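You operate a simulated robot arm through the tools that you are given. There is no shell and no other tool. Be economical: measure what you need, move in short steps, check, and stop when the job is done.

Carry out the task below with a simulated two-armed robot. There is one attempt and no reset: what you move stays moved.

## Task
Unscrew the gold powder jar and stir one scoop into cup G2.
Fine: lay the lid on the island bench's teal mat and leave the jar open; scoop and stir with the green stick till no streaks are left, stick back in the blue pot; the other jars stay closed, cups G1 and G3 as they are.

The check looks at the end state, three seconds after you hand in, the way a careful person would. Anything else that was tipped, shoved, dropped, spilled or broken makes it a failure. Lids that push on must go on centred and level and be pressed home; caps that screw on are set level and turned clockwise until they are tight.

## Robot
Two 7-joint arms with two-finger parallel grippers on one trunk, on a base that drives. Base frame: it is fixed to the floor where the robot stands at the start and does not move with it; the origin is under the middle of the robot, x ahead of it, y to its left, z up. Readings come in m, rad, newtons and seconds.
The left shoulder is at the start at [0.07, 0.163, 1.195], the right one opposite. Places, roughly: blue pot [0.6, 0.5, 0.9]. Payload 3.43 kg a hand.
Tool frame (each hand has its own): the origin (TCP) lies between the finger pads and is the grasp point; the fingertips stand 0.034 m ahead of it; z points along the fingers, y is the line along which they close. Largest opening 0.128 m; finger width 0.024, thickness 0.012; the body of the gripper, 0.048 by 0.13 m, starts 0.096 m behind the TCP.
Orientation is that of the tool frame in the base frame, as a unit quaternion [w, x, y, z]. With the fingers straight down and closing along the base's y, the tool's x points along the base's -x, its y along +y and its z along -z.

## Interface
- The arms move only by the tool arm_command. It takes "left_rows", "right_rows" or both (then of equal length, played together; a hand with none holds still); each is a list of rows, each a list of 6 numbers: the shift along the base's x, y, z in mm, then the turn, a rotation vector about the base's x, y, z in rad. In form: [[tx, ty, tz, wx, wy, wz], ...]. A call has 1 to 20 rows; each row shifts and turns the commanded pose from where the row before left it. "left_jaw" and "right_jaw" are, for a hand that has rows, the closure, from 0 (fully open) to 1 (shut), set as the call begins (left out, the last holds). Each row takes 0.2 s and may step no farther than 0.05 m and 0.15 rad from the row before; otherwise, or with a gripper value out of range, the whole call is refused. Where a pose cannot be reached the arm comes as near as it can. A force on the tool above 40 N (or 10 N above the force at the start of the call, whichever is more), or a blocked arm, ends the call early, and 0.2 s more pass. The fingers move at their own pace (about 0.153 m/s each) and stop on an object; they squeeze with about 21 N. The grip force told is the motor's: it shows also when the fingers shut on nothing. Time passes only in rows, and 0.2 s behind the last, so rows that do not move let the fingers close. It gives the time, the measured TCP pose, the force on the tool (base axes), the opening and the grip force at its end, in the units of the frame above (readings bear some noise).
- Cameras (640 x 400 px; columns grow to the right, rows downward): "scene" is now at [0.1269, 0.0318, 1.4157]; the picture's right is [0.28, -0.96, 0.00], its down [-0.57, -0.17, -0.81] and it looks along [0.77, 0.23, -0.59] (base axes); focal length 286 px, centre (320, 200). "left" rides on the left gripper at [0.076, 0.011, -0.16] in its tool frame; the picture's right is [-0.15, 0.99, 0.00], its down [-0.88, -0.13, -0.46] and it looks along [-0.45, -0.07, 0.89] (tool axes); focal length 234 px, centre (320, 200). "right" rides on the right gripper at [0.076, -0.011, -0.16] in its tool frame; the picture's right is [0.15, 0.99, 0.00], its down [-0.88, 0.13, -0.46] and it looks along [-0.45, 0.07, 0.89] (tool axes); focal length 234 px, centre (320, 200). There is no depth. A picture from a camera that has moved, and an enlarged one, comes with that camera's place and axes in the base frame and with its lens. The place of the scene camera against the robot may be out by one fixed shift of up to 0.018 m in any direction.
- grab_frame(camera): a new picture of that camera. The clock stands still meanwhile.
- lift_body(by): slides the trunk up (or, below 0, down) by that many m; the arms and the scene camera ride with it, the base frame stays. It gives what a move gives, with no picture.
- drive_base(legs): drives the robot by 1 to 6 legs, each [ahead, left, turn to the left] in m, m and rad, along the robot's own axes; the way and the turn of a leg run together, so that a leg with both is an arc; at most 1.5 m and 3.142 rad a leg. The arms and the cameras ride along, it lands a little off, and it stops where it bumps. It gives what a move gives.
- turn_head(pan, tilt): turns the head with the scene camera to pan (to the left, within 1.501 rad either way) and tilt (down, from -0.506 to 1.204), counted from straight ahead of the robot. It gives what a move gives.
- close_up(camera, box): a new picture of the part [left, top, right, bottom] of that camera's present view, enlarged. The clock stands still meanwhile.
- hand_in(): hands the job in; it is judged then, once.

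Go step by step. Nothing tells you exact positions but the pictures and the camera data: compare them with the known pose of the tool, close in by small moves and look again before you grip or let go. The budget is 120 turns and 88 pictures, counting those below and the enlarged ones. Unless the task says otherwise, let go and move clear before handing in, and close with one line.

The tools are called after "Emit:" as name(argument=value, ...) on one line, values as JSON. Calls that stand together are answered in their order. arm_command: Moves the arms, as the interface text tells. Its arguments: {"type":"object","properties":{"left_rows":{"type":"array","items":{"type":"array","items":{"type":"number"}}},"left_jaw":{"type":"number"},"right_rows":{"type":"array","items":{"type":"array","items":{"type":"number"}}},"right_jaw":{"type":"number"}},"required":[]} The other tools are called the same way: lift_body (by) slides the trunk up or down; drive_base (legs) drives the base; turn_head (pan, tilt) turns the head that bears the scene camera; grab_frame (camera) takes a picture; close_up (camera, box) takes an enlarged picture of a part of a camera's view; hand_in () hands the job in.

At the start:

```text
t: 0.0
left_ee_pos: [0.4451, 0.4051, 1.2053]
left_orientation: [-0.001, -0.001, 1.0, -0.001]
left_ft_force: [0.4, -0.7, 0.3]
left_finger_gap: 0.128
left_grasp_force: 0.0
right_ee_pos: [0.6677, -0.0363, 1.1873]
right_orientation: [0.0, 0.0, 1.0, 0.001]
right_ft_force: [0.3, -0.4, 0.5]
right_finger_gap: 0.1277
right_grasp_force: 0.1
trunk travel left (down, up): [-0.675, 0.265]
robot x, y, heading: [-0.0018, 0.0001, -0.002]
head pan, tilt: [0.286, 0.634]
```

scene: 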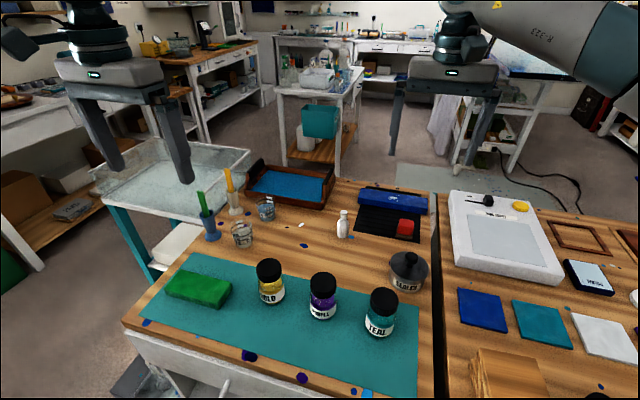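
right: 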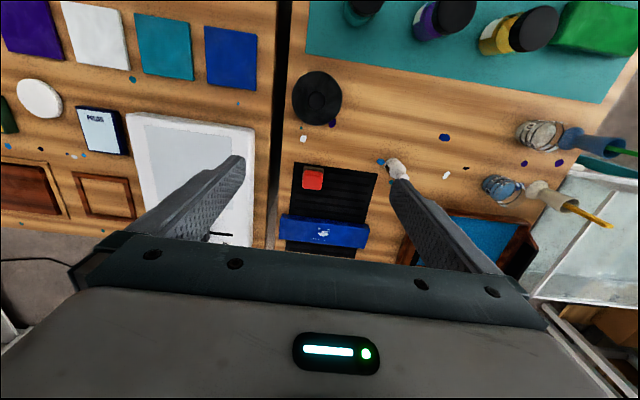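
left: 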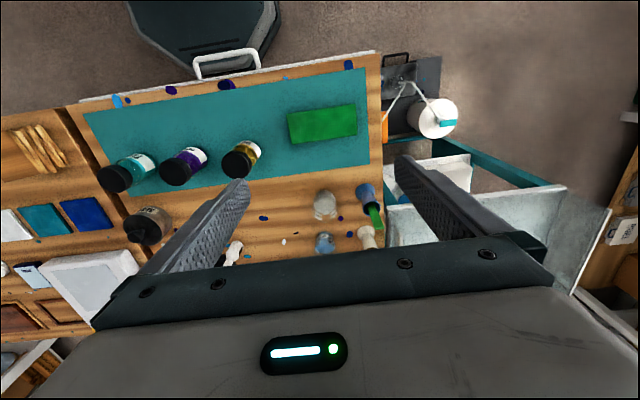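

I see a bench with a teal mat, a gold/purple/teal jar, a blue pot with the green stick, and cups nearby. I'll take enlarged views to identify everything before moving.

Emit:
close_up(camera="scene", box=[180, 160, 360, 272])

Emit:
close_up(camera="scene", box=[140, 230, 440, 400])

Emit:
close_up(camera="left", box=[220, 100, 420, 280])

```text
3.56 times, centred on (270, 216) of scene
camera zoom: at [0.1269, 0.0318, 1.4157], right [0.28, -0.96, 0.0], down [-0.57, -0.17, -0.81], along [0.77, 0.23, -0.59], focal length 1019 px, centre (498, 143)
```

zoom: 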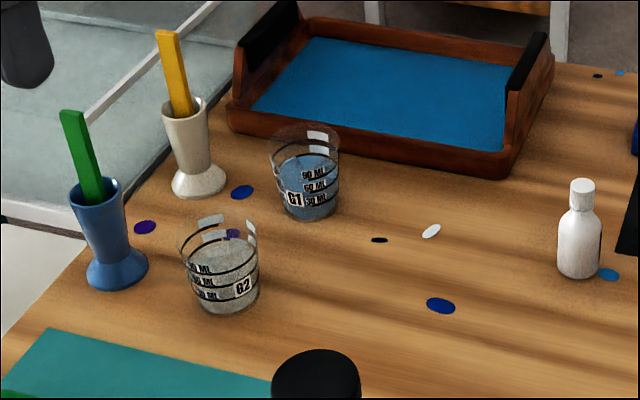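

```text
2.13 times, centred on (290, 315) of scene
camera zoom: at [0.1269, 0.0318, 1.4157], right [0.28, -0.96, 0.0], down [-0.57, -0.17, -0.81], along [0.77, 0.23, -0.59], focal length 611 px, centre (384, -45)
```

zoom: 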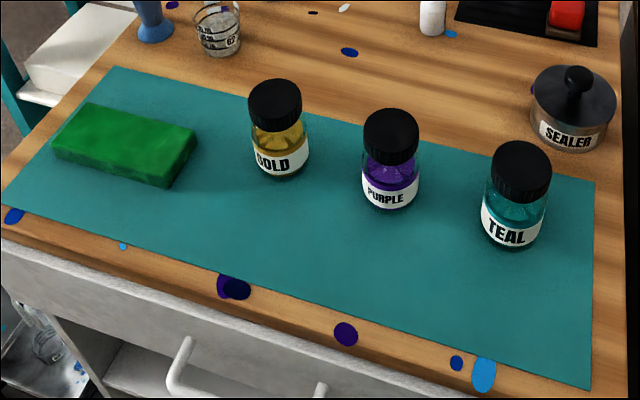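

```text
2.22 times, centred on (320, 190) of left
camera zoom: at [0.3683, 0.4164, 1.3652], right [0.15, 0.99, 0.0], down [0.88, -0.13, 0.46], along [0.45, -0.07, -0.89], focal length 520 px, centre (320, 222)
```

zoom: 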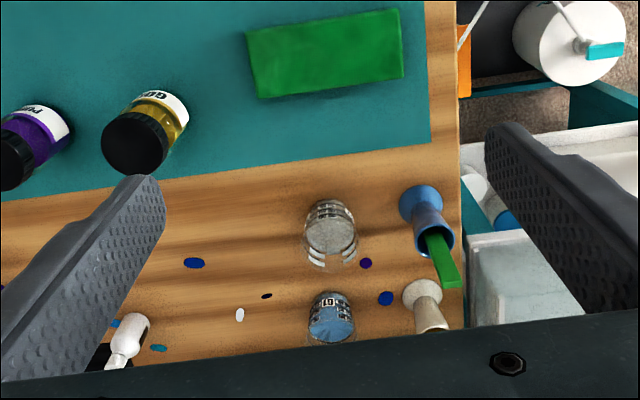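

Triangulated: the gold jar is at about (0.482, 0.247), cap top z≈0.955; the bench is at z≈0.865, blue pot (0.604, 0.483), G2 (0.605, 0.39). I plan to hold the jar body with a forward-pointing left hand and turn the lid with the right hand from above; first I pitch the left hand.

Emit:
arm_command(left_rows=[[-15, -16, -12, 0, -0.13, 0], [-15, -16, -12, 0, -0.13, 0], [-15, -16, -12, 0, -0.13, 0], [-15, -16, -12, 0, -0.13, 0], [-15, -16, -12, 0, -0.13, 0], [-15, -16, -12, 0, -0.13, 0], [-15, -16, -12, 0, -0.13, 0], [-15, -16, -12, 0, -0.13, 0], [-15, -16, -12, 0, -0.13, 0], [-15, -14, -12, 0, -0.13, 0]], left_jaw=0.3)

```text
t: 2.2
left_ee_pos: [0.5308, 0.3882, 1.2779]
left_orientation: [0.605, -0.001, 0.796, -0.001]
left_ft_force: [0.8, 0.9, 0.6]
left_finger_gap: 0.0896
left_grasp_force: 0.1
left hand out of reach, approached as far as the arm can: row 4, 5, 6, 7, 8, 9, 10
right_ee_pos: [0.67, -0.0354, 1.1876]
right_orientation: [0.0, 0.0, 1.0, 0.0]
right_ft_force: [-0.8, 0.1, 0.0]
right_finger_gap: 0.1281
right_grasp_force: 0.0
trunk travel left (down, up): [-0.675, 0.265]
robot x, y, heading: [-0.0006, -0.0011, -0.002]
head pan, tilt: [0.286, 0.634]
```

The left hand can't fold that far back here, so I drive the base back 0.25 m to gain room.

Emit:
drive_base(legs=[[-0.25, 0, 0]])

Emit:
grab_frame(camera="scene")

```text
t: 4.0
left_ee_pos: [0.282, 0.386, 1.2777]
left_orientation: [0.604, 0.001, 0.797, -0.002]
left_ft_force: [0.6, 0.1, 0.4]
left_finger_gap: 0.0897
left_grasp_force: 0.1
right_ee_pos: [0.4188, -0.0375, 1.1878]
right_orientation: [0.0, 0.0, 1.0, 0.001]
right_ft_force: [0.1, 0.2, -0.2]
right_finger_gap: 0.1282
right_grasp_force: 0.0
trunk travel left (down, up): [-0.675, 0.265]
robot x, y, heading: [-0.2465, -0.0013, -0.001]
head pan, tilt: [0.286, 0.634]
```

```text
81 pictures are left
camera scene: at [-0.1221, 0.0317, 1.4156], right [0.28, -0.96, 0.0], down [-0.57, -0.17, -0.81], along [0.77, 0.23, -0.59], focal length 286 px, centre (320, 200)
```

scene: 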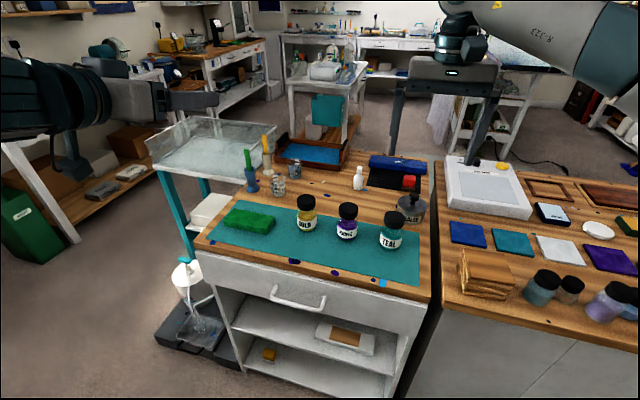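

The base moved cleanly. I bring the left hand to a stand-off in front of the gold jar.

Emit:
arm_command(left_rows=[[0, -40, -30, 0, 0, 0], [0, -40, -30, 0, 0, 0], [0, -40, -30, 0, 0, 0], [0, -19, -40, 0, 0, 0], [0, 0, -40, 0, 0, 0], [0, 0, -40, 0, 0, 0], [0, 0, -40, 0, 0, 0], [10, 0, -40, 0, 0, 0], [20, 0, -30, 0, 0, 0], [20, 0, -20, 0, 0, 0]])

Emit:
grab_frame(camera="left")

Emit:
grab_frame(camera="scene")

```text
t: 6.2
left_ee_pos: [0.4093, 0.2736, 0.9682]
left_orientation: [0.604, 0.0, 0.797, -0.002]
left_ft_force: [-0.4, 0.3, -0.3]
left_finger_gap: 0.0895
left_grasp_force: 0.0
left hand out of reach, approached as far as the arm can: row 1, 2, 3, 4, 5, 10
right_ee_pos: [0.4198, -0.0371, 1.187]
right_orientation: [-0.001, 0.001, 1.0, 0.0]
right_ft_force: [-0.4, 0.7, -0.1]
right_finger_gap: 0.1278
right_grasp_force: 0.0
trunk travel left (down, up): [-0.675, 0.265]
robot x, y, heading: [-0.2524, 0.0017, -0.004]
head pan, tilt: [0.286, 0.634]
```

```text
80 pictures are left
camera left: at [0.235, 0.286, 0.9392], right [0.04, 0.99, 0.14], down [-0.2, -0.13, 0.97], along [0.98, -0.07, 0.19], focal length 234 px, centre (320, 200)
```

left: 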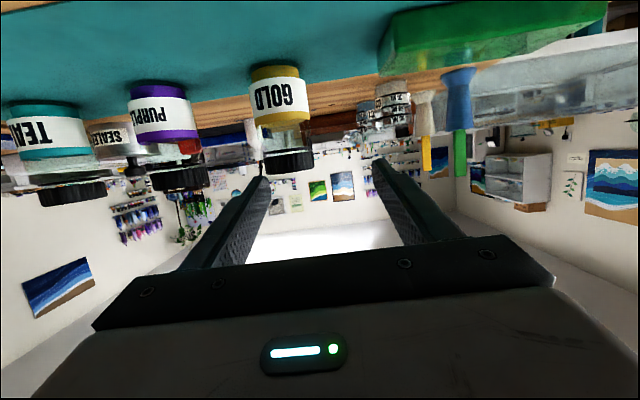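

```text
79 pictures are left
camera scene: at [-0.122, 0.0318, 1.4156], right [0.28, -0.96, 0.0], down [-0.57, -0.17, -0.81], along [0.77, 0.23, -0.59], focal length 286 px, centre (320, 200)
```

scene: 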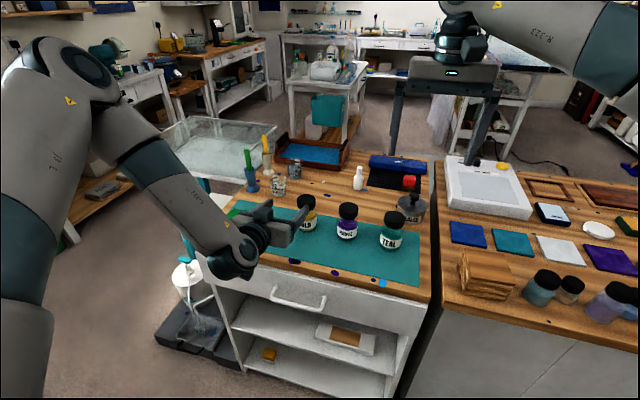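

The camera shows the jar spans z≈0.867–0.953 with its cap from about 0.932, centred near y=0.243. I reduce the hand's pitch to about 57° from vertical and centre it in y before advancing.

Emit:
arm_command(left_rows=[[-8, -8, 0, 0, 0.1, 0], [-8, -8, 0, 0, 0.1, 0], [-8, -8, 0, 0, 0.1, 0], [-5, -5, 0, 0, 0, 0]])

Emit:
grab_frame(camera="left")

```text
t: 7.2
left_ee_pos: [0.3808, 0.244, 0.9709]
left_orientation: [0.478, 0.0, 0.878, -0.001]
left_ft_force: [-0.5, -0.9, 0.5]
left_finger_gap: 0.0895
left_grasp_force: 0.0
right_ee_pos: [0.4188, -0.0384, 1.1881]
right_orientation: [0.0, 0.001, 1.0, -0.001]
right_ft_force: [0.5, -0.1, -0.3]
right_finger_gap: 0.1281
right_grasp_force: 0.0
trunk travel left (down, up): [-0.675, 0.265]
robot x, y, heading: [-0.2471, -0.0021, -0.004]
head pan, tilt: [0.286, 0.634]
```

```text
78 pictures are left
camera left: at [0.2044, 0.2559, 0.9927], right [0.08, 0.99, 0.12], down [0.09, -0.13, 0.99], along [0.99, -0.07, -0.1], focal length 234 px, centre (320, 200)
```

left: 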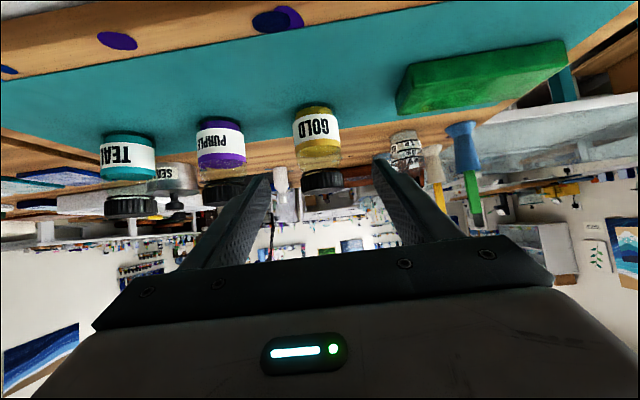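

The hand is centred on the jar in y. I advance along the approach line so the fingers straddle the body, still open.

Emit:
arm_command(left_rows=[[20, 0, -14, 0, 0, 0], [20, 0, -14, 0, 0, 0], [20, 0, -14, 0, 0, 0], [20, 0, -14, 0, 0, 0], [17, 0, -12, 0, 0, 0]])

Emit:
grab_frame(camera="left")

Emit:
close_up(camera="scene", box=[220, 160, 420, 285])

```text
t: 8.4
left_ee_pos: [0.4673, 0.2654, 0.9298]
left_orientation: [0.478, 0.0, 0.878, -0.001]
left_ft_force: [1.0, 0.3, -0.2]
left_finger_gap: 0.0899
left_grasp_force: 0.0
left hand out of reach, approached as far as the arm can: row 3, 4, 5
right_ee_pos: [0.4196, -0.0383, 1.1871]
right_orientation: [-0.001, 0.001, 1.0, 0.0]
right_ft_force: [0.6, 1.5, 0.4]
right_finger_gap: 0.1281
right_grasp_force: 0.0
trunk travel left (down, up): [-0.675, 0.265]
robot x, y, heading: [-0.2514, -0.0038, -0.003]
head pan, tilt: [0.286, 0.634]
```

```text
77 pictures are left
camera left: at [0.292, 0.2773, 0.9527], right [0.08, 0.99, 0.12], down [0.09, -0.13, 0.99], along [0.99, -0.07, -0.1], focal length 234 px, centre (320, 200)
```

left: 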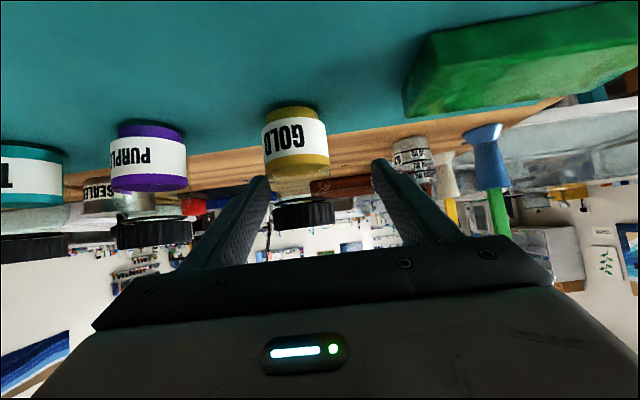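

```text
3.20 times, centred on (320, 222) of scene
camera zoom: at [-0.1222, 0.0313, 1.4156], right [0.28, -0.96, 0.0], down [-0.57, -0.17, -0.81], along [0.77, 0.23, -0.59], focal length 917 px, centre (320, 128)
```

zoom: 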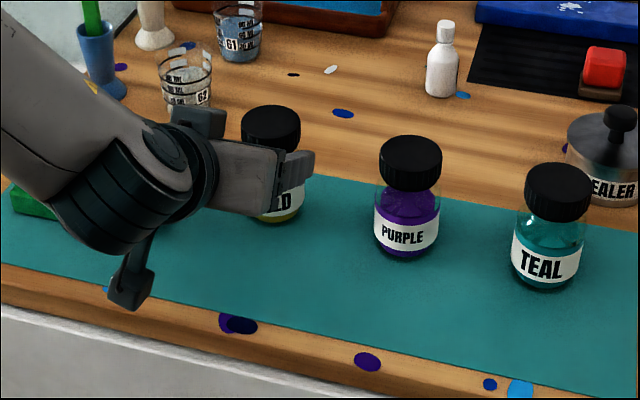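

The arm ran out of its comfortable range just before the grasp point. I'll back out, raise the hand, and lower the trunk by 0.15 m so the forward-pointing pose fits better.

Emit:
arm_command(left_rows=[[-22, -2, 14, 0, 0, 0], [-22, -4, 14, 0, 0, 0], [-22, -4, 14, 0, 0, 0], [-22, -4, 14, 0, 0, 0], [0, 0, 30, 0, 0, 0], [0, 0, 30, 0, 0, 0], [0, 0, 30, 0, 0, 0]])

Emit:
lift_body(by=-0.15)

```text
t: 10.0
left_ee_pos: [0.3791, 0.2517, 1.0743]
left_orientation: [0.479, 0.0, 0.878, -0.001]
left_ft_force: [-0.7, -0.5, 0.7]
left_finger_gap: 0.0893
left_grasp_force: 0.1
right_ee_pos: [0.419, -0.0376, 1.1882]
right_orientation: [0.0, 0.0, 1.0, 0.0]
right_ft_force: [0.9, 0.1, -0.1]
right_finger_gap: 0.1282
right_grasp_force: 0.2
trunk travel left (down, up): [-0.675, 0.265]
robot x, y, heading: [-0.2501, -0.0006, 0.002]
head pan, tilt: [0.286, 0.634]
```

```text
t: 11.8
left_ee_pos: [0.379, 0.2521, 0.9244]
left_orientation: [0.479, 0.0, 0.878, -0.001]
left_ft_force: [-0.3, -0.6, 0.3]
left_finger_gap: 0.0899
left_grasp_force: 0.0
right_ee_pos: [0.4191, -0.0373, 1.0384]
right_orientation: [0.001, 0.0, 1.0, 0.001]
right_ft_force: [-0.4, 0.2, 0.9]
right_finger_gap: 0.1281
right_grasp_force: 0.1
trunk travel left (down, up): [-0.525, 0.415]
robot x, y, heading: [-0.2506, 0.001, -0.004]
head pan, tilt: [0.286, 0.634]
```

Now I advance again toward the jar with fingers straddling it.

Emit:
arm_command(left_rows=[[15, -2, 0, 0, 0, 0], [15, -1, 0, 0, 0, 0], [15, -1, -4, 0, 0, 0], [15, -1, -4, 0, 0, 0], [15, 0, -5, 0, 0, 0]])

Emit:
grab_frame(camera="left")

```text
t: 13.0
left_ee_pos: [0.4557, 0.2468, 0.911]
left_orientation: [0.479, -0.001, 0.878, 0.0]
left_ft_force: [0.9, 1.0, -0.2]
left_finger_gap: 0.0895
left_grasp_force: 0.1
right_ee_pos: [0.4199, -0.0385, 1.0371]
right_orientation: [0.0, 0.001, 1.0, 0.0]
right_ft_force: [-0.1, -0.7, -0.6]
right_finger_gap: 0.1281
right_grasp_force: 0.1
trunk travel left (down, up): [-0.525, 0.415]
robot x, y, heading: [-0.2479, -0.0005, -0.001]
head pan, tilt: [0.286, 0.634]
```

```text
75 pictures are left
camera left: at [0.2794, 0.2583, 0.9343], right [0.08, 0.99, 0.12], down [0.09, -0.13, 0.99], along [0.99, -0.07, -0.1], focal length 234 px, centre (320, 200)
```

left: 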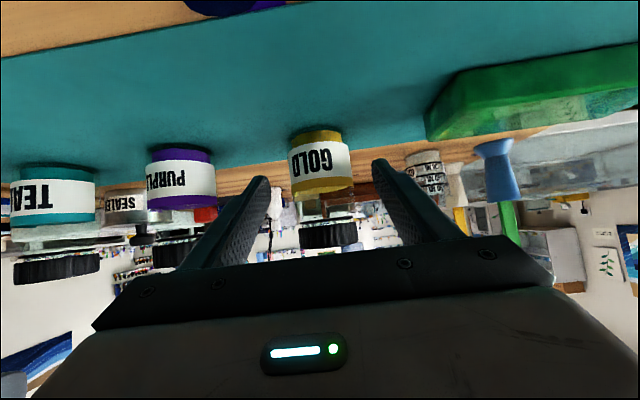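

Fingers are centred either side of the jar. I advance the last bit and close on the body.

Emit:
arm_command(left_rows=[[12, 0, -5, 0, 0, 0], [12, 0, -4, 0, 0, 0]])

Emit:
grab_frame(camera="left")

Emit:
close_up(camera="scene", box=[220, 120, 420, 245])

```text
t: 13.6
left_ee_pos: [0.4792, 0.2468, 0.9023]
left_orientation: [0.479, 0.0, 0.878, 0.0]
left_ft_force: [0.3, -0.7, -0.3]
left_finger_gap: 0.0896
left_grasp_force: 0.1
right_ee_pos: [0.4195, -0.0361, 1.0379]
right_orientation: [0.0, 0.001, 1.0, 0.0]
right_ft_force: [-0.2, -0.7, -0.1]
right_finger_gap: 0.1279
right_grasp_force: 0.1
trunk travel left (down, up): [-0.525, 0.415]
robot x, y, heading: [-0.2505, -0.0036, -0.002]
head pan, tilt: [0.286, 0.634]
```

```text
74 pictures are left
camera left: at [0.3028, 0.2588, 0.9257], right [0.08, 0.99, 0.12], down [0.09, -0.13, 0.99], along [0.99, -0.07, -0.1], focal length 234 px, centre (320, 200)
```

left: 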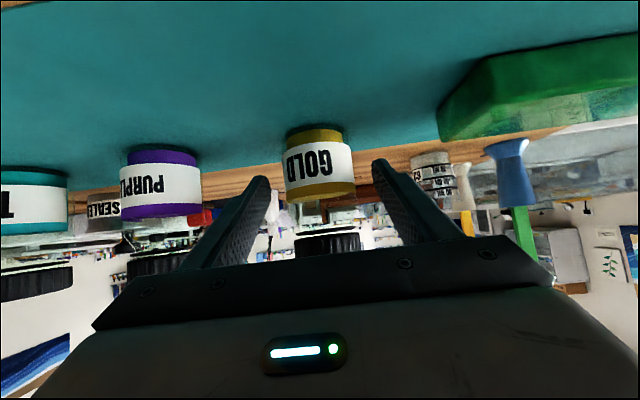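

```text
3.20 times, centred on (320, 182) of scene
camera zoom: at [-0.1225, 0.0316, 1.2657], right [0.28, -0.96, 0.0], down [-0.57, -0.17, -0.81], along [0.77, 0.23, -0.59], focal length 917 px, centre (320, 256)
```

zoom: 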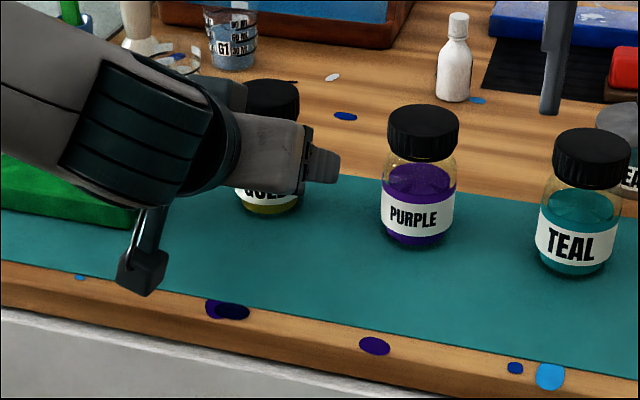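

The jar's centre looks nearer x≈0.49, so I go 9 mm further and then close gently on the body.

Emit:
arm_command(left_rows=[[9, 0, -3, 0, 0, 0]])

Emit:
arm_command(left_rows=[[0, 0, 0, 0, 0, 0], [0, 0, 0, 0, 0, 0], [0, 0, 0, 0, 0, 0]], left_jaw=0.7)

Emit:
grab_frame(camera="left")

```text
t: 14.0
left_ee_pos: [0.4891, 0.2468, 0.897]
left_orientation: [0.479, 0.0, 0.878, -0.001]
left_ft_force: [0.3, -0.6, 1.7]
left_finger_gap: 0.0896
left_grasp_force: 0.1
right_ee_pos: [0.4191, -0.0376, 1.0365]
right_orientation: [0.0, 0.0, 1.0, 0.001]
right_ft_force: [0.8, -0.6, 0.0]
right_finger_gap: 0.1281
right_grasp_force: 0.0
trunk travel left (down, up): [-0.525, 0.415]
robot x, y, heading: [-0.2532, 0.0042, -0.003]
head pan, tilt: [0.286, 0.634]
```

```text
t: 14.8
left_ee_pos: [0.4881, 0.2479, 0.8981]
left_orientation: [0.48, 0.0, 0.877, 0.0]
left_ft_force: [0.0, 0.2, -0.1]
left_finger_gap: 0.054
left_grasp_force: 20.9
right_ee_pos: [0.4196, -0.0379, 1.0367]
right_orientation: [0.001, 0.001, 1.0, 0.0]
right_ft_force: [-0.3, 0.1, -0.5]
right_finger_gap: 0.1281
right_grasp_force: 0.0
trunk travel left (down, up): [-0.525, 0.415]
robot x, y, heading: [-0.2466, 0.0027, -0.004]
head pan, tilt: [0.286, 0.634]
```

```text
72 pictures are left
camera left: at [0.3116, 0.2591, 0.9223], right [0.08, 0.99, 0.12], down [0.09, -0.13, 0.99], along [0.99, -0.07, -0.1], focal length 234 px, centre (320, 200)
```

left: 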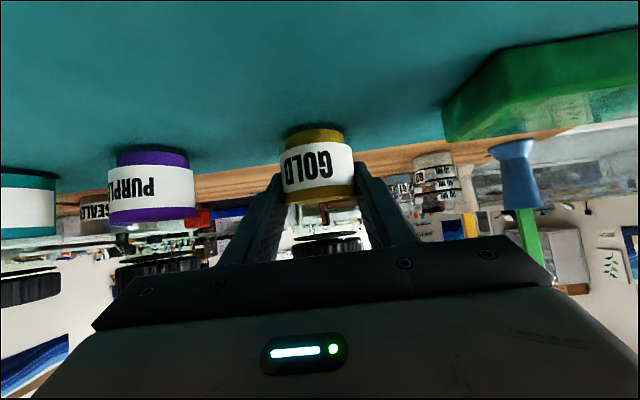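

The left hand holds the jar (0.054 wide). Now I bring the right hand, pre-turned clockwise, above the lid.

Emit:
arm_command(right_rows=[[0, 20, 40, 0, 0, -0.1], [9, 33, 10, 0, 0, -0.1], [9, 33, 0, 0, 0, -0.1], [9, 33, 0, 0, 0, -0.1], [9, 33, 0, 0, 0, -0.1], [9, 33, 0, 0, 0, -0.1], [9, 33, 0, 0, 0, -0.1], [9, 33, 0, 0, 0, -0.1], [8, 33, 0, 0, 0, 0]], right_jaw=0.35)

Emit:
grab_frame(camera="right")

Emit:
grab_frame(camera="scene")

```text
t: 16.8
left_ee_pos: [0.4883, 0.2468, 0.899]
left_orientation: [0.479, 0.0, 0.878, -0.001]
left_ft_force: [-0.1, -0.5, -0.5]
left_finger_gap: 0.0538
left_grasp_force: 21.0
right_ee_pos: [0.4127, 0.1683, 1.0638]
right_orientation: [0.0, 0.391, 0.92, 0.0]
right_ft_force: [0.0, -0.2, -0.7]
right_finger_gap: 0.0833
right_grasp_force: 0.0
right hand out of reach, approached as far as the arm can: row 5, 6, 7, 8, 9
trunk travel left (down, up): [-0.525, 0.415]
robot x, y, heading: [-0.2525, 0.0004, -0.003]
head pan, tilt: [0.286, 0.634]
```

```text
71 pictures are left
camera right: at [0.3534, 0.2134, 1.224], right [0.61, 0.79, 0.0], down [0.71, -0.54, 0.46], along [0.36, -0.28, -0.89], focal length 234 px, centre (320, 200)
```

right: 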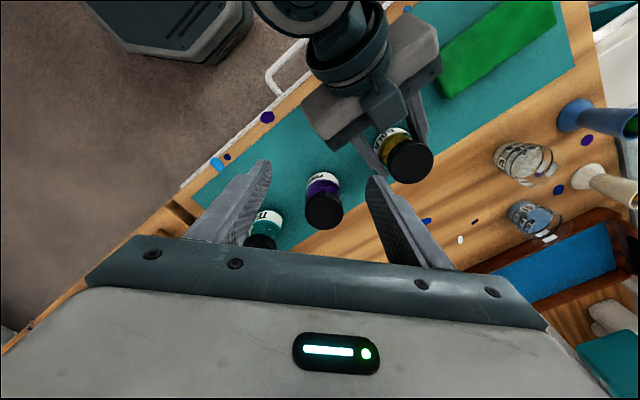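

```text
70 pictures are left
camera scene: at [-0.1226, 0.0318, 1.2657], right [0.28, -0.96, 0.0], down [-0.57, -0.17, -0.81], along [0.77, 0.23, -0.59], focal length 286 px, centre (320, 200)
```

scene: 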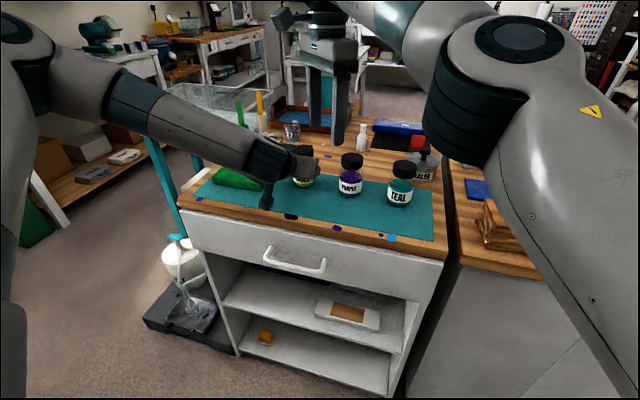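

The right arm can't reach that far left. I'll carry the jar with the left hand a little toward the middle-front of the mat, (0.40, 0.165), where both hands reach; first a small lift test.

Emit:
arm_command(left_rows=[[0, 0, 10, 0, 0, 0], [-10, 0, 15, 0, 0, 0], [-20, -5, 5, 0, 0, 0], [-20, -15, 0, 0, 0, 0], [-20, -20, 0, 0, 0, 0], [-12, -20, 0, 0, 0, 0], [0, -20, 0, 0, 0, 0]], right_rows=[[0, 0, 10, 0, 0, 0], [0, 0, 10, 0, 0, 0], [0, 0, 0, 0, 0, 0], [0, 0, 0, 0, 0, 0], [0, 0, 0, 0, 0, 0], [0, 0, 0, 0, 0, 0], [0, 0, 0, 0, 0, 0]])

Emit:
grab_frame(camera="right")

Emit:
grab_frame(camera="scene")

```text
t: 18.4
left_ee_pos: [0.4053, 0.1656, 0.9287]
left_orientation: [0.479, 0.0, 0.878, -0.001]
left_ft_force: [0.1, 0.2, -0.9]
left_finger_gap: 0.054
left_grasp_force: 21.3
right_ee_pos: [0.4102, 0.1645, 1.0835]
right_orientation: [0.001, 0.391, 0.92, 0.0]
right_ft_force: [-0.4, 0.1, 1.3]
right_finger_gap: 0.0829
right_grasp_force: 0.0
right hand out of reach, approached as far as the arm can: row 2
trunk travel left (down, up): [-0.525, 0.415]
robot x, y, heading: [-0.2501, -0.0005, -0.0]
head pan, tilt: [0.286, 0.634]
```

```text
69 pictures are left
camera right: at [0.3505, 0.2104, 1.2428], right [0.61, 0.79, 0.0], down [0.71, -0.54, 0.46], along [0.36, -0.28, -0.89], focal length 234 px, centre (320, 200)
```

right: 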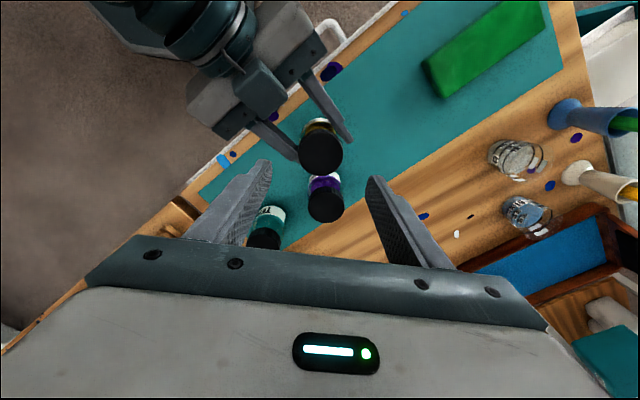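

```text
68 pictures are left
camera scene: at [-0.1217, 0.0317, 1.2656], right [0.28, -0.96, 0.0], down [-0.57, -0.17, -0.81], along [0.77, 0.23, -0.59], focal length 286 px, centre (320, 200)
```

scene: 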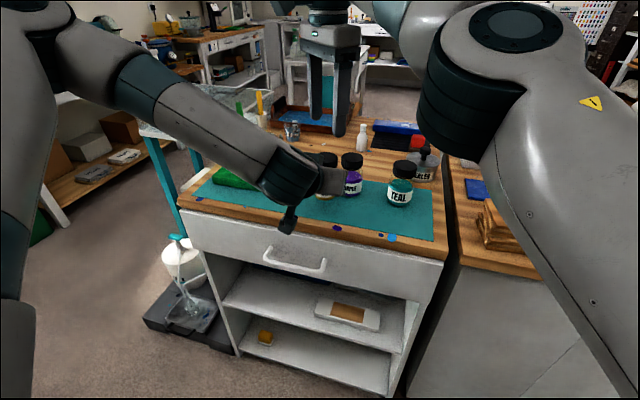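

The left hand reaches here fine. I lower the jar onto the mat at (0.405, 0.166) and hold it there.

Emit:
arm_command(left_rows=[[0, 0, -10, 0, 0, 0], [0, 0, -10, 0, 0, 0], [0, 0, -5, 0, 0, 0], [0, 0, -3, 0, 0, 0], [0, 0, -2, 0, 0, 0]])

Emit:
arm_command(right_rows=[[0, 0, -25, 0, 0, 0], [0, 0, -25, 0, 0, 0]])

Emit:
grab_frame(camera="right")

Emit:
grab_frame(camera="left")

```text
t: 19.6
left_ee_pos: [0.4061, 0.1672, 0.8991]
left_orientation: [0.478, 0.0, 0.878, -0.001]
left_ft_force: [0.3, 0.4, -1.2]
left_finger_gap: 0.0541
left_grasp_force: 21.2
right_ee_pos: [0.409, 0.166, 1.0831]
right_orientation: [0.0, 0.391, 0.921, 0.001]
right_ft_force: [0.9, -0.5, -1.0]
right_finger_gap: 0.0833
right_grasp_force: 0.0
trunk travel left (down, up): [-0.525, 0.415]
robot x, y, heading: [-0.2496, -0.0035, -0.002]
head pan, tilt: [0.286, 0.634]
```

```text
t: 20.2
left_ee_pos: [0.4059, 0.1671, 0.8985]
left_orientation: [0.479, 0.0, 0.878, -0.001]
left_ft_force: [-0.1, -0.6, -0.9]
left_finger_gap: 0.0538
left_grasp_force: 20.3
right_ee_pos: [0.4098, 0.1656, 1.0332]
right_orientation: [0.0, 0.39, 0.921, 0.0]
right_ft_force: [-0.8, 0.2, -0.2]
right_finger_gap: 0.0831
right_grasp_force: 0.1
trunk travel left (down, up): [-0.525, 0.415]
robot x, y, heading: [-0.2485, -0.0047, 0.003]
head pan, tilt: [0.286, 0.634]
```

```text
67 pictures are left
camera right: at [0.3501, 0.2113, 1.193], right [0.61, 0.79, 0.0], down [0.71, -0.54, 0.46], along [0.36, -0.28, -0.89], focal length 234 px, centre (320, 200)
```

right: 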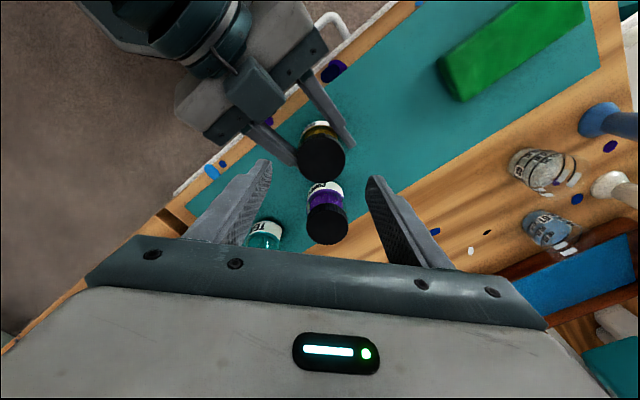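

```text
66 pictures are left
camera left: at [0.2299, 0.1787, 0.9223], right [0.08, 0.99, 0.12], down [0.09, -0.13, 0.99], along [0.99, -0.07, -0.1], focal length 234 px, centre (320, 200)
```

left: 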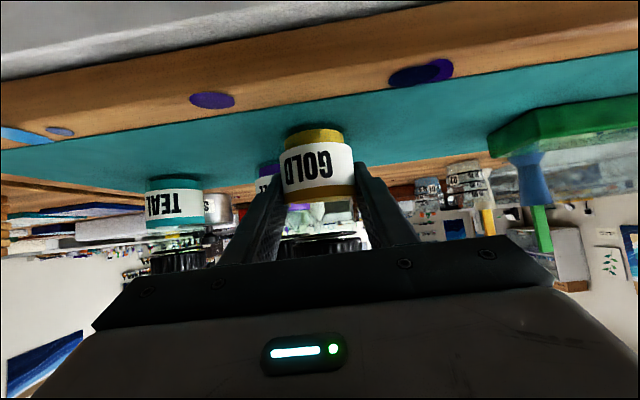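

The lid sits directly under the right hand. I descend so the fingertips straddle the lid only, clear of the left fingers.

Emit:
arm_command(right_rows=[[0, 0, -15, 0, 0, 0], [0, 0, -15, 0, 0, 0], [0, 0, -15, 0, 0, 0], [0, 0, -15, 0, 0, 0]])

Emit:
grab_frame(camera="right")

Emit:
close_up(camera="scene", box=[240, 110, 400, 210])

```text
t: 21.2
left_ee_pos: [0.4062, 0.167, 0.8988]
left_orientation: [0.479, 0.001, 0.878, -0.001]
left_ft_force: [2.0, -0.7, -4.9]
left_finger_gap: 0.0541
left_grasp_force: 21.1
right_ee_pos: [0.4089, 0.1646, 0.9746]
right_orientation: [0.0, 0.391, 0.921, 0.001]
right_ft_force: [0.0, 0.7, 9.4]
right_finger_gap: 0.0828
right_grasp_force: 0.0
trunk travel left (down, up): [-0.525, 0.415]
robot x, y, heading: [-0.2487, -0.0004, -0.003]
head pan, tilt: [0.286, 0.634]
```

```text
65 pictures are left
camera right: at [0.3499, 0.2104, 1.1342], right [0.61, 0.79, 0.0], down [0.71, -0.54, 0.46], along [0.36, -0.28, -0.89], focal length 234 px, centre (320, 200)
```

right: 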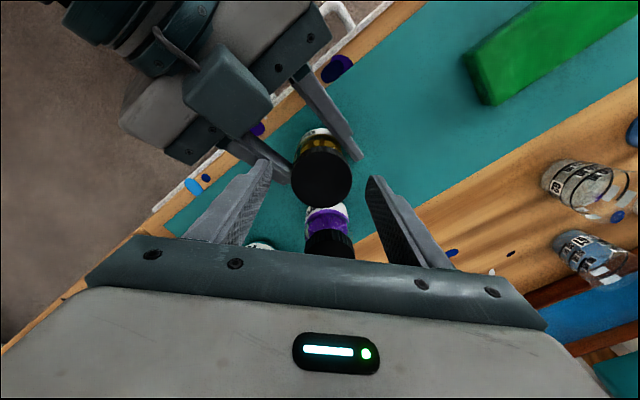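

```text
4.00 times, centred on (320, 160) of scene
camera zoom: at [-0.1229, 0.0315, 1.2659], right [0.28, -0.96, 0.0], down [-0.57, -0.17, -0.81], along [0.77, 0.23, -0.59], focal length 1146 px, centre (320, 360)
```

zoom: 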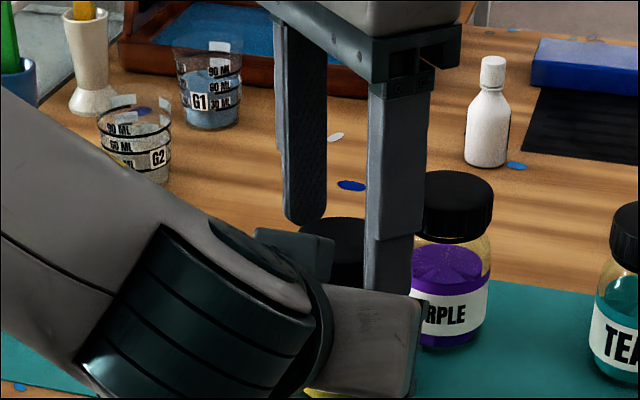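

The right fingertips touched the left fingers (9 N), so I raise the right hand and re-grip the jar lower, nearer the left fingertips, to free the lid.

Emit:
arm_command(right_rows=[[0, 0, 15, 0, 0, 0], [0, 0, 15, 0, 0, 0]])

Emit:
arm_command(left_rows=[[0, 0, 0, 0, 0, 0], [-7, 0, -4, 0, 0, 0], [-6, 0, -4, 0, 0, 0]], left_jaw=0.47)

Emit:
arm_command(left_rows=[[0, 0, 0, 0, 0, 0], [0, 0, 0, 0, 0, 0]], left_jaw=0.7)

Emit:
grab_frame(camera="left")

Emit:
grab_frame(camera="right")

```text
t: 21.8
left_ee_pos: [0.4058, 0.1683, 0.8991]
left_orientation: [0.478, 0.001, 0.878, -0.002]
left_ft_force: [-0.5, -0.7, -0.4]
left_finger_gap: 0.0534
left_grasp_force: 20.7
right_ee_pos: [0.4103, 0.1659, 1.0031]
right_orientation: [0.0, 0.391, 0.921, 0.0]
right_ft_force: [-0.1, -0.6, -0.7]
right_finger_gap: 0.0833
right_grasp_force: 0.0
trunk travel left (down, up): [-0.525, 0.415]
robot x, y, heading: [-0.2478, 0.0038, -0.002]
head pan, tilt: [0.286, 0.634]
```

```text
t: 22.6
left_ee_pos: [0.3941, 0.1671, 0.8919]
left_orientation: [0.48, 0.0, 0.877, -0.001]
left_ft_force: [-0.2, 0.0, 0.5]
left_finger_gap: 0.0677
left_grasp_force: 0.0
right_ee_pos: [0.4109, 0.1655, 1.0031]
right_orientation: [0.0, 0.391, 0.92, 0.0]
right_ft_force: [-0.6, -0.5, 0.8]
right_finger_gap: 0.0831
right_grasp_force: 0.1
trunk travel left (down, up): [-0.525, 0.415]
robot x, y, heading: [-0.2503, 0.0002, -0.007]
head pan, tilt: [0.286, 0.634]
```

```text
t: 23.2
left_ee_pos: [0.392, 0.1671, 0.8906]
left_orientation: [0.479, 0.001, 0.878, -0.002]
left_ft_force: [1.3, -0.1, 1.1]
left_finger_gap: 0.0532
left_grasp_force: 21.8
right_ee_pos: [0.4109, 0.1657, 1.0036]
right_orientation: [0.0, 0.391, 0.92, 0.0]
right_ft_force: [0.2, -0.1, 0.4]
right_finger_gap: 0.0834
right_grasp_force: 0.1
trunk travel left (down, up): [-0.525, 0.415]
robot x, y, heading: [-0.2493, -0.002, 0.002]
head pan, tilt: [0.286, 0.634]
```

```text
63 pictures are left
camera left: at [0.2169, 0.1791, 0.9144], right [0.08, 0.99, 0.12], down [0.09, -0.13, 0.99], along [0.99, -0.07, -0.1], focal length 234 px, centre (320, 200)
```

left: 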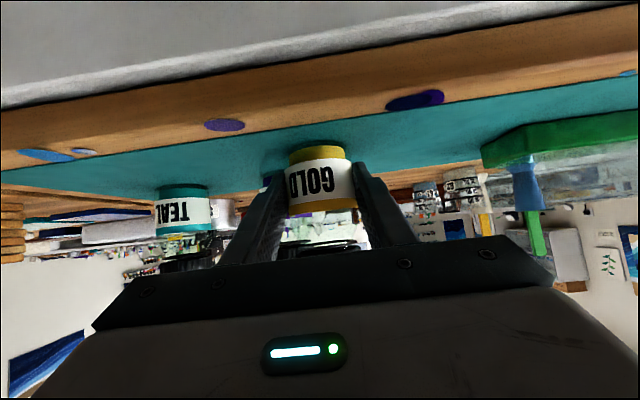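

```text
62 pictures are left
camera right: at [0.3504, 0.2107, 1.1633], right [0.61, 0.79, 0.0], down [0.71, -0.54, 0.46], along [0.36, -0.28, -0.89], focal length 234 px, centre (320, 200)
```

right: 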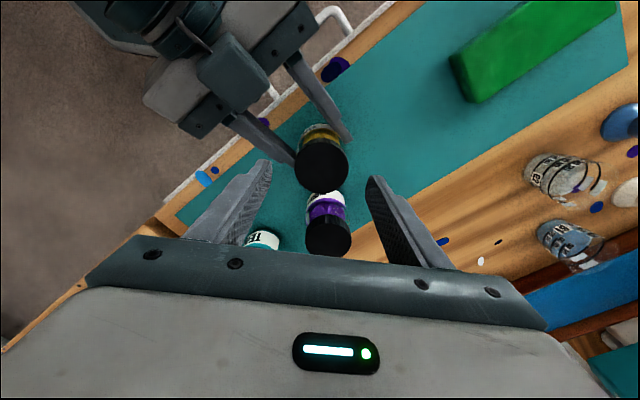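

Re-gripped lower. Now I descend the right hand over the lid with a narrower opening and close on it.

Emit:
arm_command(right_rows=[[0, 0, -13, 0, 0, 0], [0, 0, -13, 0, 0, 0], [0, 0, -13, 0, 0, 0]], right_jaw=0.45)

Emit:
arm_command(right_rows=[[0, 0, 0, 0, 0, 0], [0, 0, 0, 0, 0, 0]], right_jaw=0.75)

Emit:
grab_frame(camera="right")

Emit:
grab_frame(camera="left")

```text
t: 24.0
left_ee_pos: [0.3935, 0.1674, 0.8919]
left_orientation: [0.479, 0.0, 0.878, -0.001]
left_ft_force: [1.0, -0.3, 0.8]
left_finger_gap: 0.0535
left_grasp_force: 21.2
right_ee_pos: [0.4109, 0.1651, 0.9633]
right_orientation: [-0.001, 0.391, 0.92, 0.0]
right_ft_force: [-1.2, -0.2, -0.3]
right_finger_gap: 0.0705
right_grasp_force: 0.1
trunk travel left (down, up): [-0.525, 0.415]
robot x, y, heading: [-0.2491, 0.0027, -0.006]
head pan, tilt: [0.286, 0.634]
```

```text
t: 24.6
left_ee_pos: [0.3922, 0.1665, 0.892]
left_orientation: [0.479, 0.001, 0.878, -0.002]
left_ft_force: [-9.5, -5.6, 3.8]
left_finger_gap: 0.0535
left_grasp_force: 20.6
right_ee_pos: [0.4102, 0.1667, 0.9639]
right_orientation: [0.0, 0.39, 0.921, 0.001]
right_ft_force: [8.0, 7.0, -0.4]
right_finger_gap: 0.0498
right_grasp_force: 21.2
trunk travel left (down, up): [-0.525, 0.415]
robot x, y, heading: [-0.2508, 0.0005, -0.005]
head pan, tilt: [0.286, 0.634]
```

```text
61 pictures are left
camera right: at [0.3503, 0.2109, 1.1242], right [0.61, 0.79, 0.0], down [0.7, -0.54, 0.46], along [0.36, -0.28, -0.89], focal length 234 px, centre (320, 200)
```

right: 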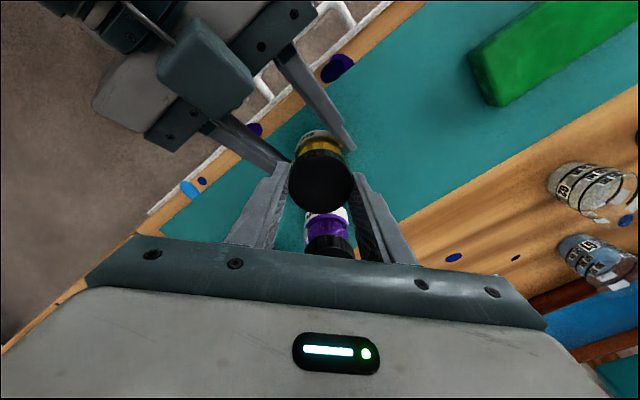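

```text
60 pictures are left
camera left: at [0.2165, 0.1789, 0.9144], right [0.08, 0.99, 0.12], down [0.09, -0.13, 0.99], along [0.99, -0.07, -0.1], focal length 234 px, centre (320, 200)
```

left: 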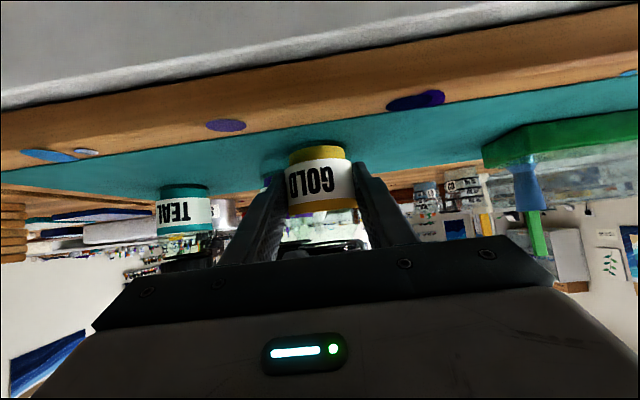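

Lid gripped (0.050 wide). I turn it counter-clockwise while the left hand holds the jar.

Emit:
arm_command(right_rows=[[1, 1, 0, 0, 0, 0.05], [0, 0, 0, 0, 0, 0.12], [0, 0, 0, 0, 0, 0.12], [0, 0, 0, 0, 0, 0.12], [0, 0, 0.2, 0, 0, 0.12], [0, 0, 0, 0, 0, 0.12], [0, 0, 0.2, 0, 0, 0.12], [0, 0, 0, 0, 0, 0.12], [0, 0, 0.2, 0, 0, 0.12], [0, 0, 0, 0, 0, 0.12], [0, 0, 0.2, 0, 0, 0.12], [0, 0, 0, 0, 0, 0.12], [0, 0, 0.2, 0, 0, 0.12]])

Emit:
close_up(camera="right", box=[200, 80, 460, 280])

Emit:
close_up(camera="left", box=[220, 120, 420, 270])

```text
t: 27.4
left_ee_pos: [0.3928, 0.1672, 0.8911]
left_orientation: [0.478, 0.0, 0.878, -0.001]
left_ft_force: [-2.2, -12.3, 1.2]
left_finger_gap: 0.0533
left_grasp_force: 21.0
right_ee_pos: [0.4109, 0.1678, 0.9654]
right_orientation: [0.0, -0.339, 0.941, 0.001]
right_ft_force: [1.9, 12.9, -0.6]
right_finger_gap: 0.0499
right_grasp_force: 20.3
trunk travel left (down, up): [-0.525, 0.415]
robot x, y, heading: [-0.2483, -0.0037, -0.001]
head pan, tilt: [0.286, 0.634]
```

```text
2.00 times, centred on (330, 180) of right
camera zoom: at [0.3603, 0.1088, 1.1251], right [-0.74, 0.67, 0.0], down [0.6, 0.66, 0.46], along [0.3, 0.34, -0.89], focal length 468 px, centre (300, 240)
```

zoom: 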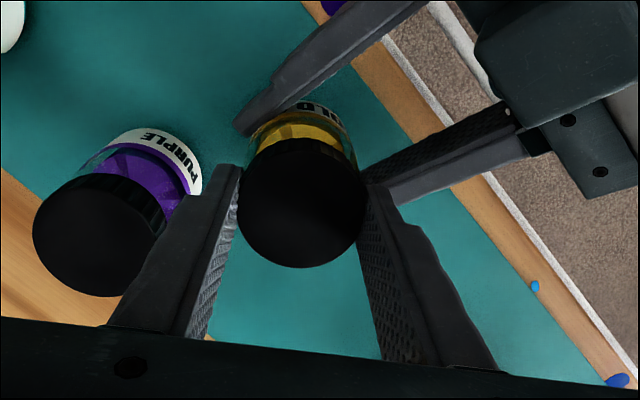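

```text
2.67 times, centred on (320, 195) of left
camera zoom: at [0.2168, 0.179, 0.9144], right [0.08, 0.99, 0.12], down [0.09, -0.13, 0.99], along [0.99, -0.07, -0.1], focal length 624 px, centre (320, 213)
```

zoom: 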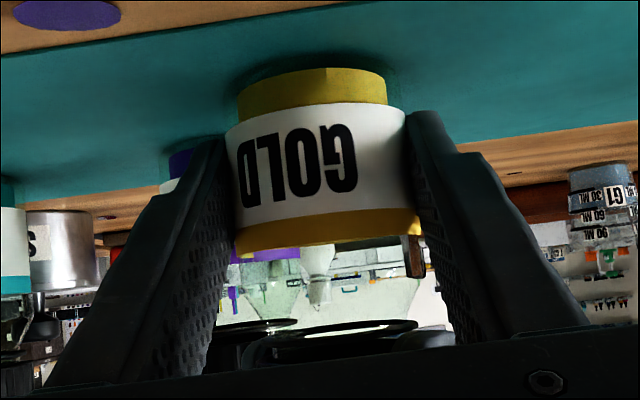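

The lid turned 1.5 rad with the jar still. I keep turning a bit more.

Emit:
arm_command(right_rows=[[0, 0.7, 0, 0, 0, 0.12], [0, 0, 0.2, 0, 0, 0.12], [0, 0, 0.2, 0, 0, 0.12], [0, 0, 0.2, 0, 0, 0.12], [0, 0, 0.2, 0, 0, 0.12], [0, 0, 0.2, 0, 0, 0.12]])

```text
t: 28.8
left_ee_pos: [0.3929, 0.169, 0.8913]
left_orientation: [0.479, 0.0, 0.878, -0.002]
left_ft_force: [5.5, -9.9, 0.9]
left_finger_gap: 0.0534
left_grasp_force: 20.9
right_ee_pos: [0.411, 0.167, 0.9651]
right_orientation: [-0.001, -0.421, 0.907, 0.001]
right_ft_force: [-5.6, 9.3, 0.7]
right_finger_gap: 0.0498
right_grasp_force: 21.3
right hand out of reach, approached as far as the arm can: row 2, 3, 4, 5, 6
trunk travel left (down, up): [-0.525, 0.415]
robot x, y, heading: [-0.2499, 0.0017, -0.002]
head pan, tilt: [0.286, 0.634]
```

The wrist limit is at +0.87 rad. I open slightly, rotate back clockwise as far as about −1.6, and re-grip.

Emit:
arm_command(right_rows=[[0, 0, 0, 0, 0, 0], [0, 0, 0, 0, 0, 0], [0, 0, 0, 0, 0, -0.145], [0, 0, 0, 0, 0, -0.145], [0, 0, 0, 0, 0, -0.145], [0, 0, 0, 0, 0, -0.145], [0, 0, 0, 0, 0, -0.145], [0, 0, 0, 0, 0, -0.145], [0, 0, 0, 0, 0, -0.145], [0, 0, 0, 0, 0, -0.145], [0, 0, 0, 0, 0, -0.145], [0, 0, 0, 0, 0, -0.145], [0, 0, 0, 0, 0, -0.145], [0, 0, 0, 0, 0, -0.145], [0, 0, 0, 0, 0, -0.145], [0, 0, 0, 0, 0, -0.145], [0, 0, 0, 0, 0, -0.145], [0, 0, 0, 0, 0, -0.145], [0, 0, 0, 0, 0, -0.145]], right_jaw=0.46)

Emit:
grab_frame(camera="right")

```text
t: 32.8
left_ee_pos: [0.3921, 0.1674, 0.8907]
left_orientation: [0.479, -0.001, 0.878, -0.001]
left_ft_force: [-0.3, 0.5, -0.5]
left_finger_gap: 0.0534
left_grasp_force: 20.3
right_ee_pos: [0.4116, 0.1673, 0.9658]
right_orientation: [0.0, 0.717, 0.697, -0.001]
right_ft_force: [0.1, -0.1, 0.4]
right_finger_gap: 0.0689
right_grasp_force: 0.2
trunk travel left (down, up): [-0.525, 0.415]
robot x, y, heading: [-0.2481, 0.0022, -0.003]
head pan, tilt: [0.286, 0.634]
```

```text
57 pictures are left
camera right: at [0.4031, 0.2423, 1.1261], right [0.99, 0.12, 0.0], down [0.1, -0.88, 0.46], along [0.05, -0.45, -0.89], focal length 234 px, centre (320, 200)
```

right: 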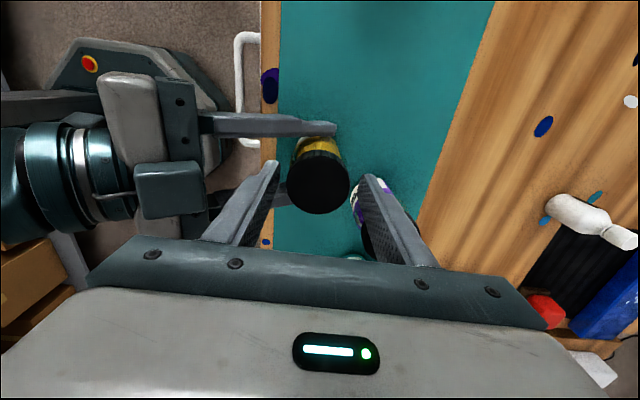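

Range is fine to −1.6 rad. I re-grip and turn another 2.3 rad counter-clockwise.

Emit:
arm_command(right_rows=[[0, 0, 0, 0, 0, 0], [0, 0, 0, 0, 0, 0], [0, 0, 0.1, 0, 0, 0.14], [0, 0, 0.1, 0, 0, 0.14], [0, 0, 0.1, 0, 0, 0.14], [0, 0, 0.1, 0, 0, 0.14], [0, 0, 0.1, 0, 0, 0.14], [0, 0, 0.1, 0, 0, 0.14], [0, 0, 0.1, 0, 0, 0.14], [0, 0, 0.1, 0, 0, 0.14], [0, 0, 0.1, 0, 0, 0.14], [0, 0, 0.1, 0, 0, 0.14], [0, 0, 0.1, 0, 0, 0.14], [0, 0, 0.1, 0, 0, 0.14], [0, 0, 0.1, 0, 0, 0.14], [0, 0, 0.1, 0, 0, 0.14], [0, 0, 0.1, 0, 0, 0.14], [0, 0, 0.1, 0, 0, 0.14]], right_jaw=0.75)

Emit:
close_up(camera="left", box=[220, 120, 420, 270])

```text
t: 36.6
left_ee_pos: [0.3923, 0.1674, 0.8908]
left_orientation: [0.478, 0.001, 0.878, -0.001]
left_ft_force: [-0.8, -1.3, 3.0]
left_finger_gap: 0.0535
left_grasp_force: 21.5
right_ee_pos: [0.4118, 0.166, 0.9683]
right_orientation: [0.001, -0.316, 0.949, 0.0]
right_ft_force: [0.0, 0.6, -0.9]
right_finger_gap: 0.05
right_grasp_force: 21.0
trunk travel left (down, up): [-0.525, 0.415]
robot x, y, heading: [-0.2494, 0.001, -0.006]
head pan, tilt: [0.286, 0.634]
```

```text
2.67 times, centred on (320, 195) of left
camera zoom: at [0.2163, 0.1788, 0.9145], right [0.08, 0.99, 0.12], down [0.09, -0.13, 0.99], along [0.99, -0.07, -0.1], focal length 624 px, centre (320, 213)
```

zoom: 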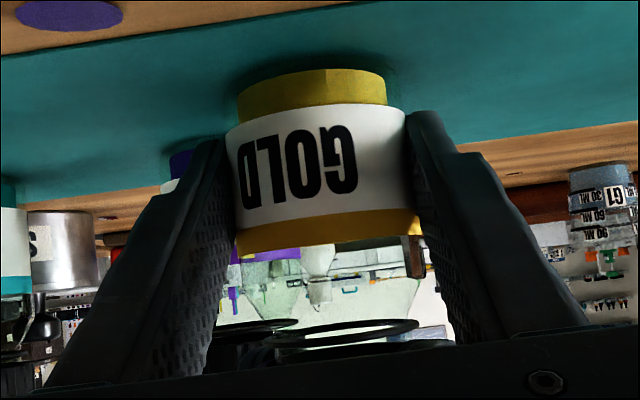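

Side forces have vanished, so the lid may be loose. I test with a small gentle lift.

Emit:
arm_command(right_rows=[[0, 0, 2, 0, 0, 0], [0, 0, 2, 0, 0, 0], [0, 0, 2, 0, 0, 0]])

Emit:
close_up(camera="left", box=[220, 120, 420, 270])

```text
t: 37.4
left_ee_pos: [0.3934, 0.1664, 0.8916]
left_orientation: [0.479, 0.0, 0.878, -0.001]
left_ft_force: [-1.7, 0.6, 1.9]
left_finger_gap: 0.0534
left_grasp_force: 21.3
right_ee_pos: [0.4106, 0.1672, 0.9735]
right_orientation: [-0.001, -0.315, 0.949, -0.001]
right_ft_force: [0.3, -1.0, 0.1]
right_finger_gap: 0.0501
right_grasp_force: 21.1
trunk travel left (down, up): [-0.525, 0.415]
robot x, y, heading: [-0.2479, -0.0011, -0.002]
head pan, tilt: [0.286, 0.634]
```

```text
2.67 times, centred on (320, 195) of left
camera zoom: at [0.2166, 0.1791, 0.9144], right [0.08, 0.99, 0.12], down [0.09, -0.13, 0.99], along [0.99, -0.07, -0.1], focal length 624 px, centre (320, 213)
```

zoom: 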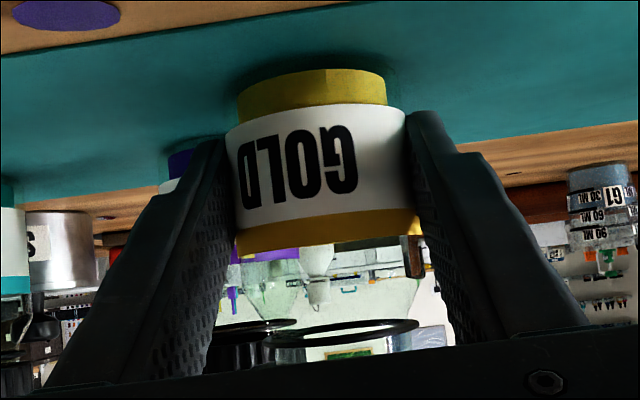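

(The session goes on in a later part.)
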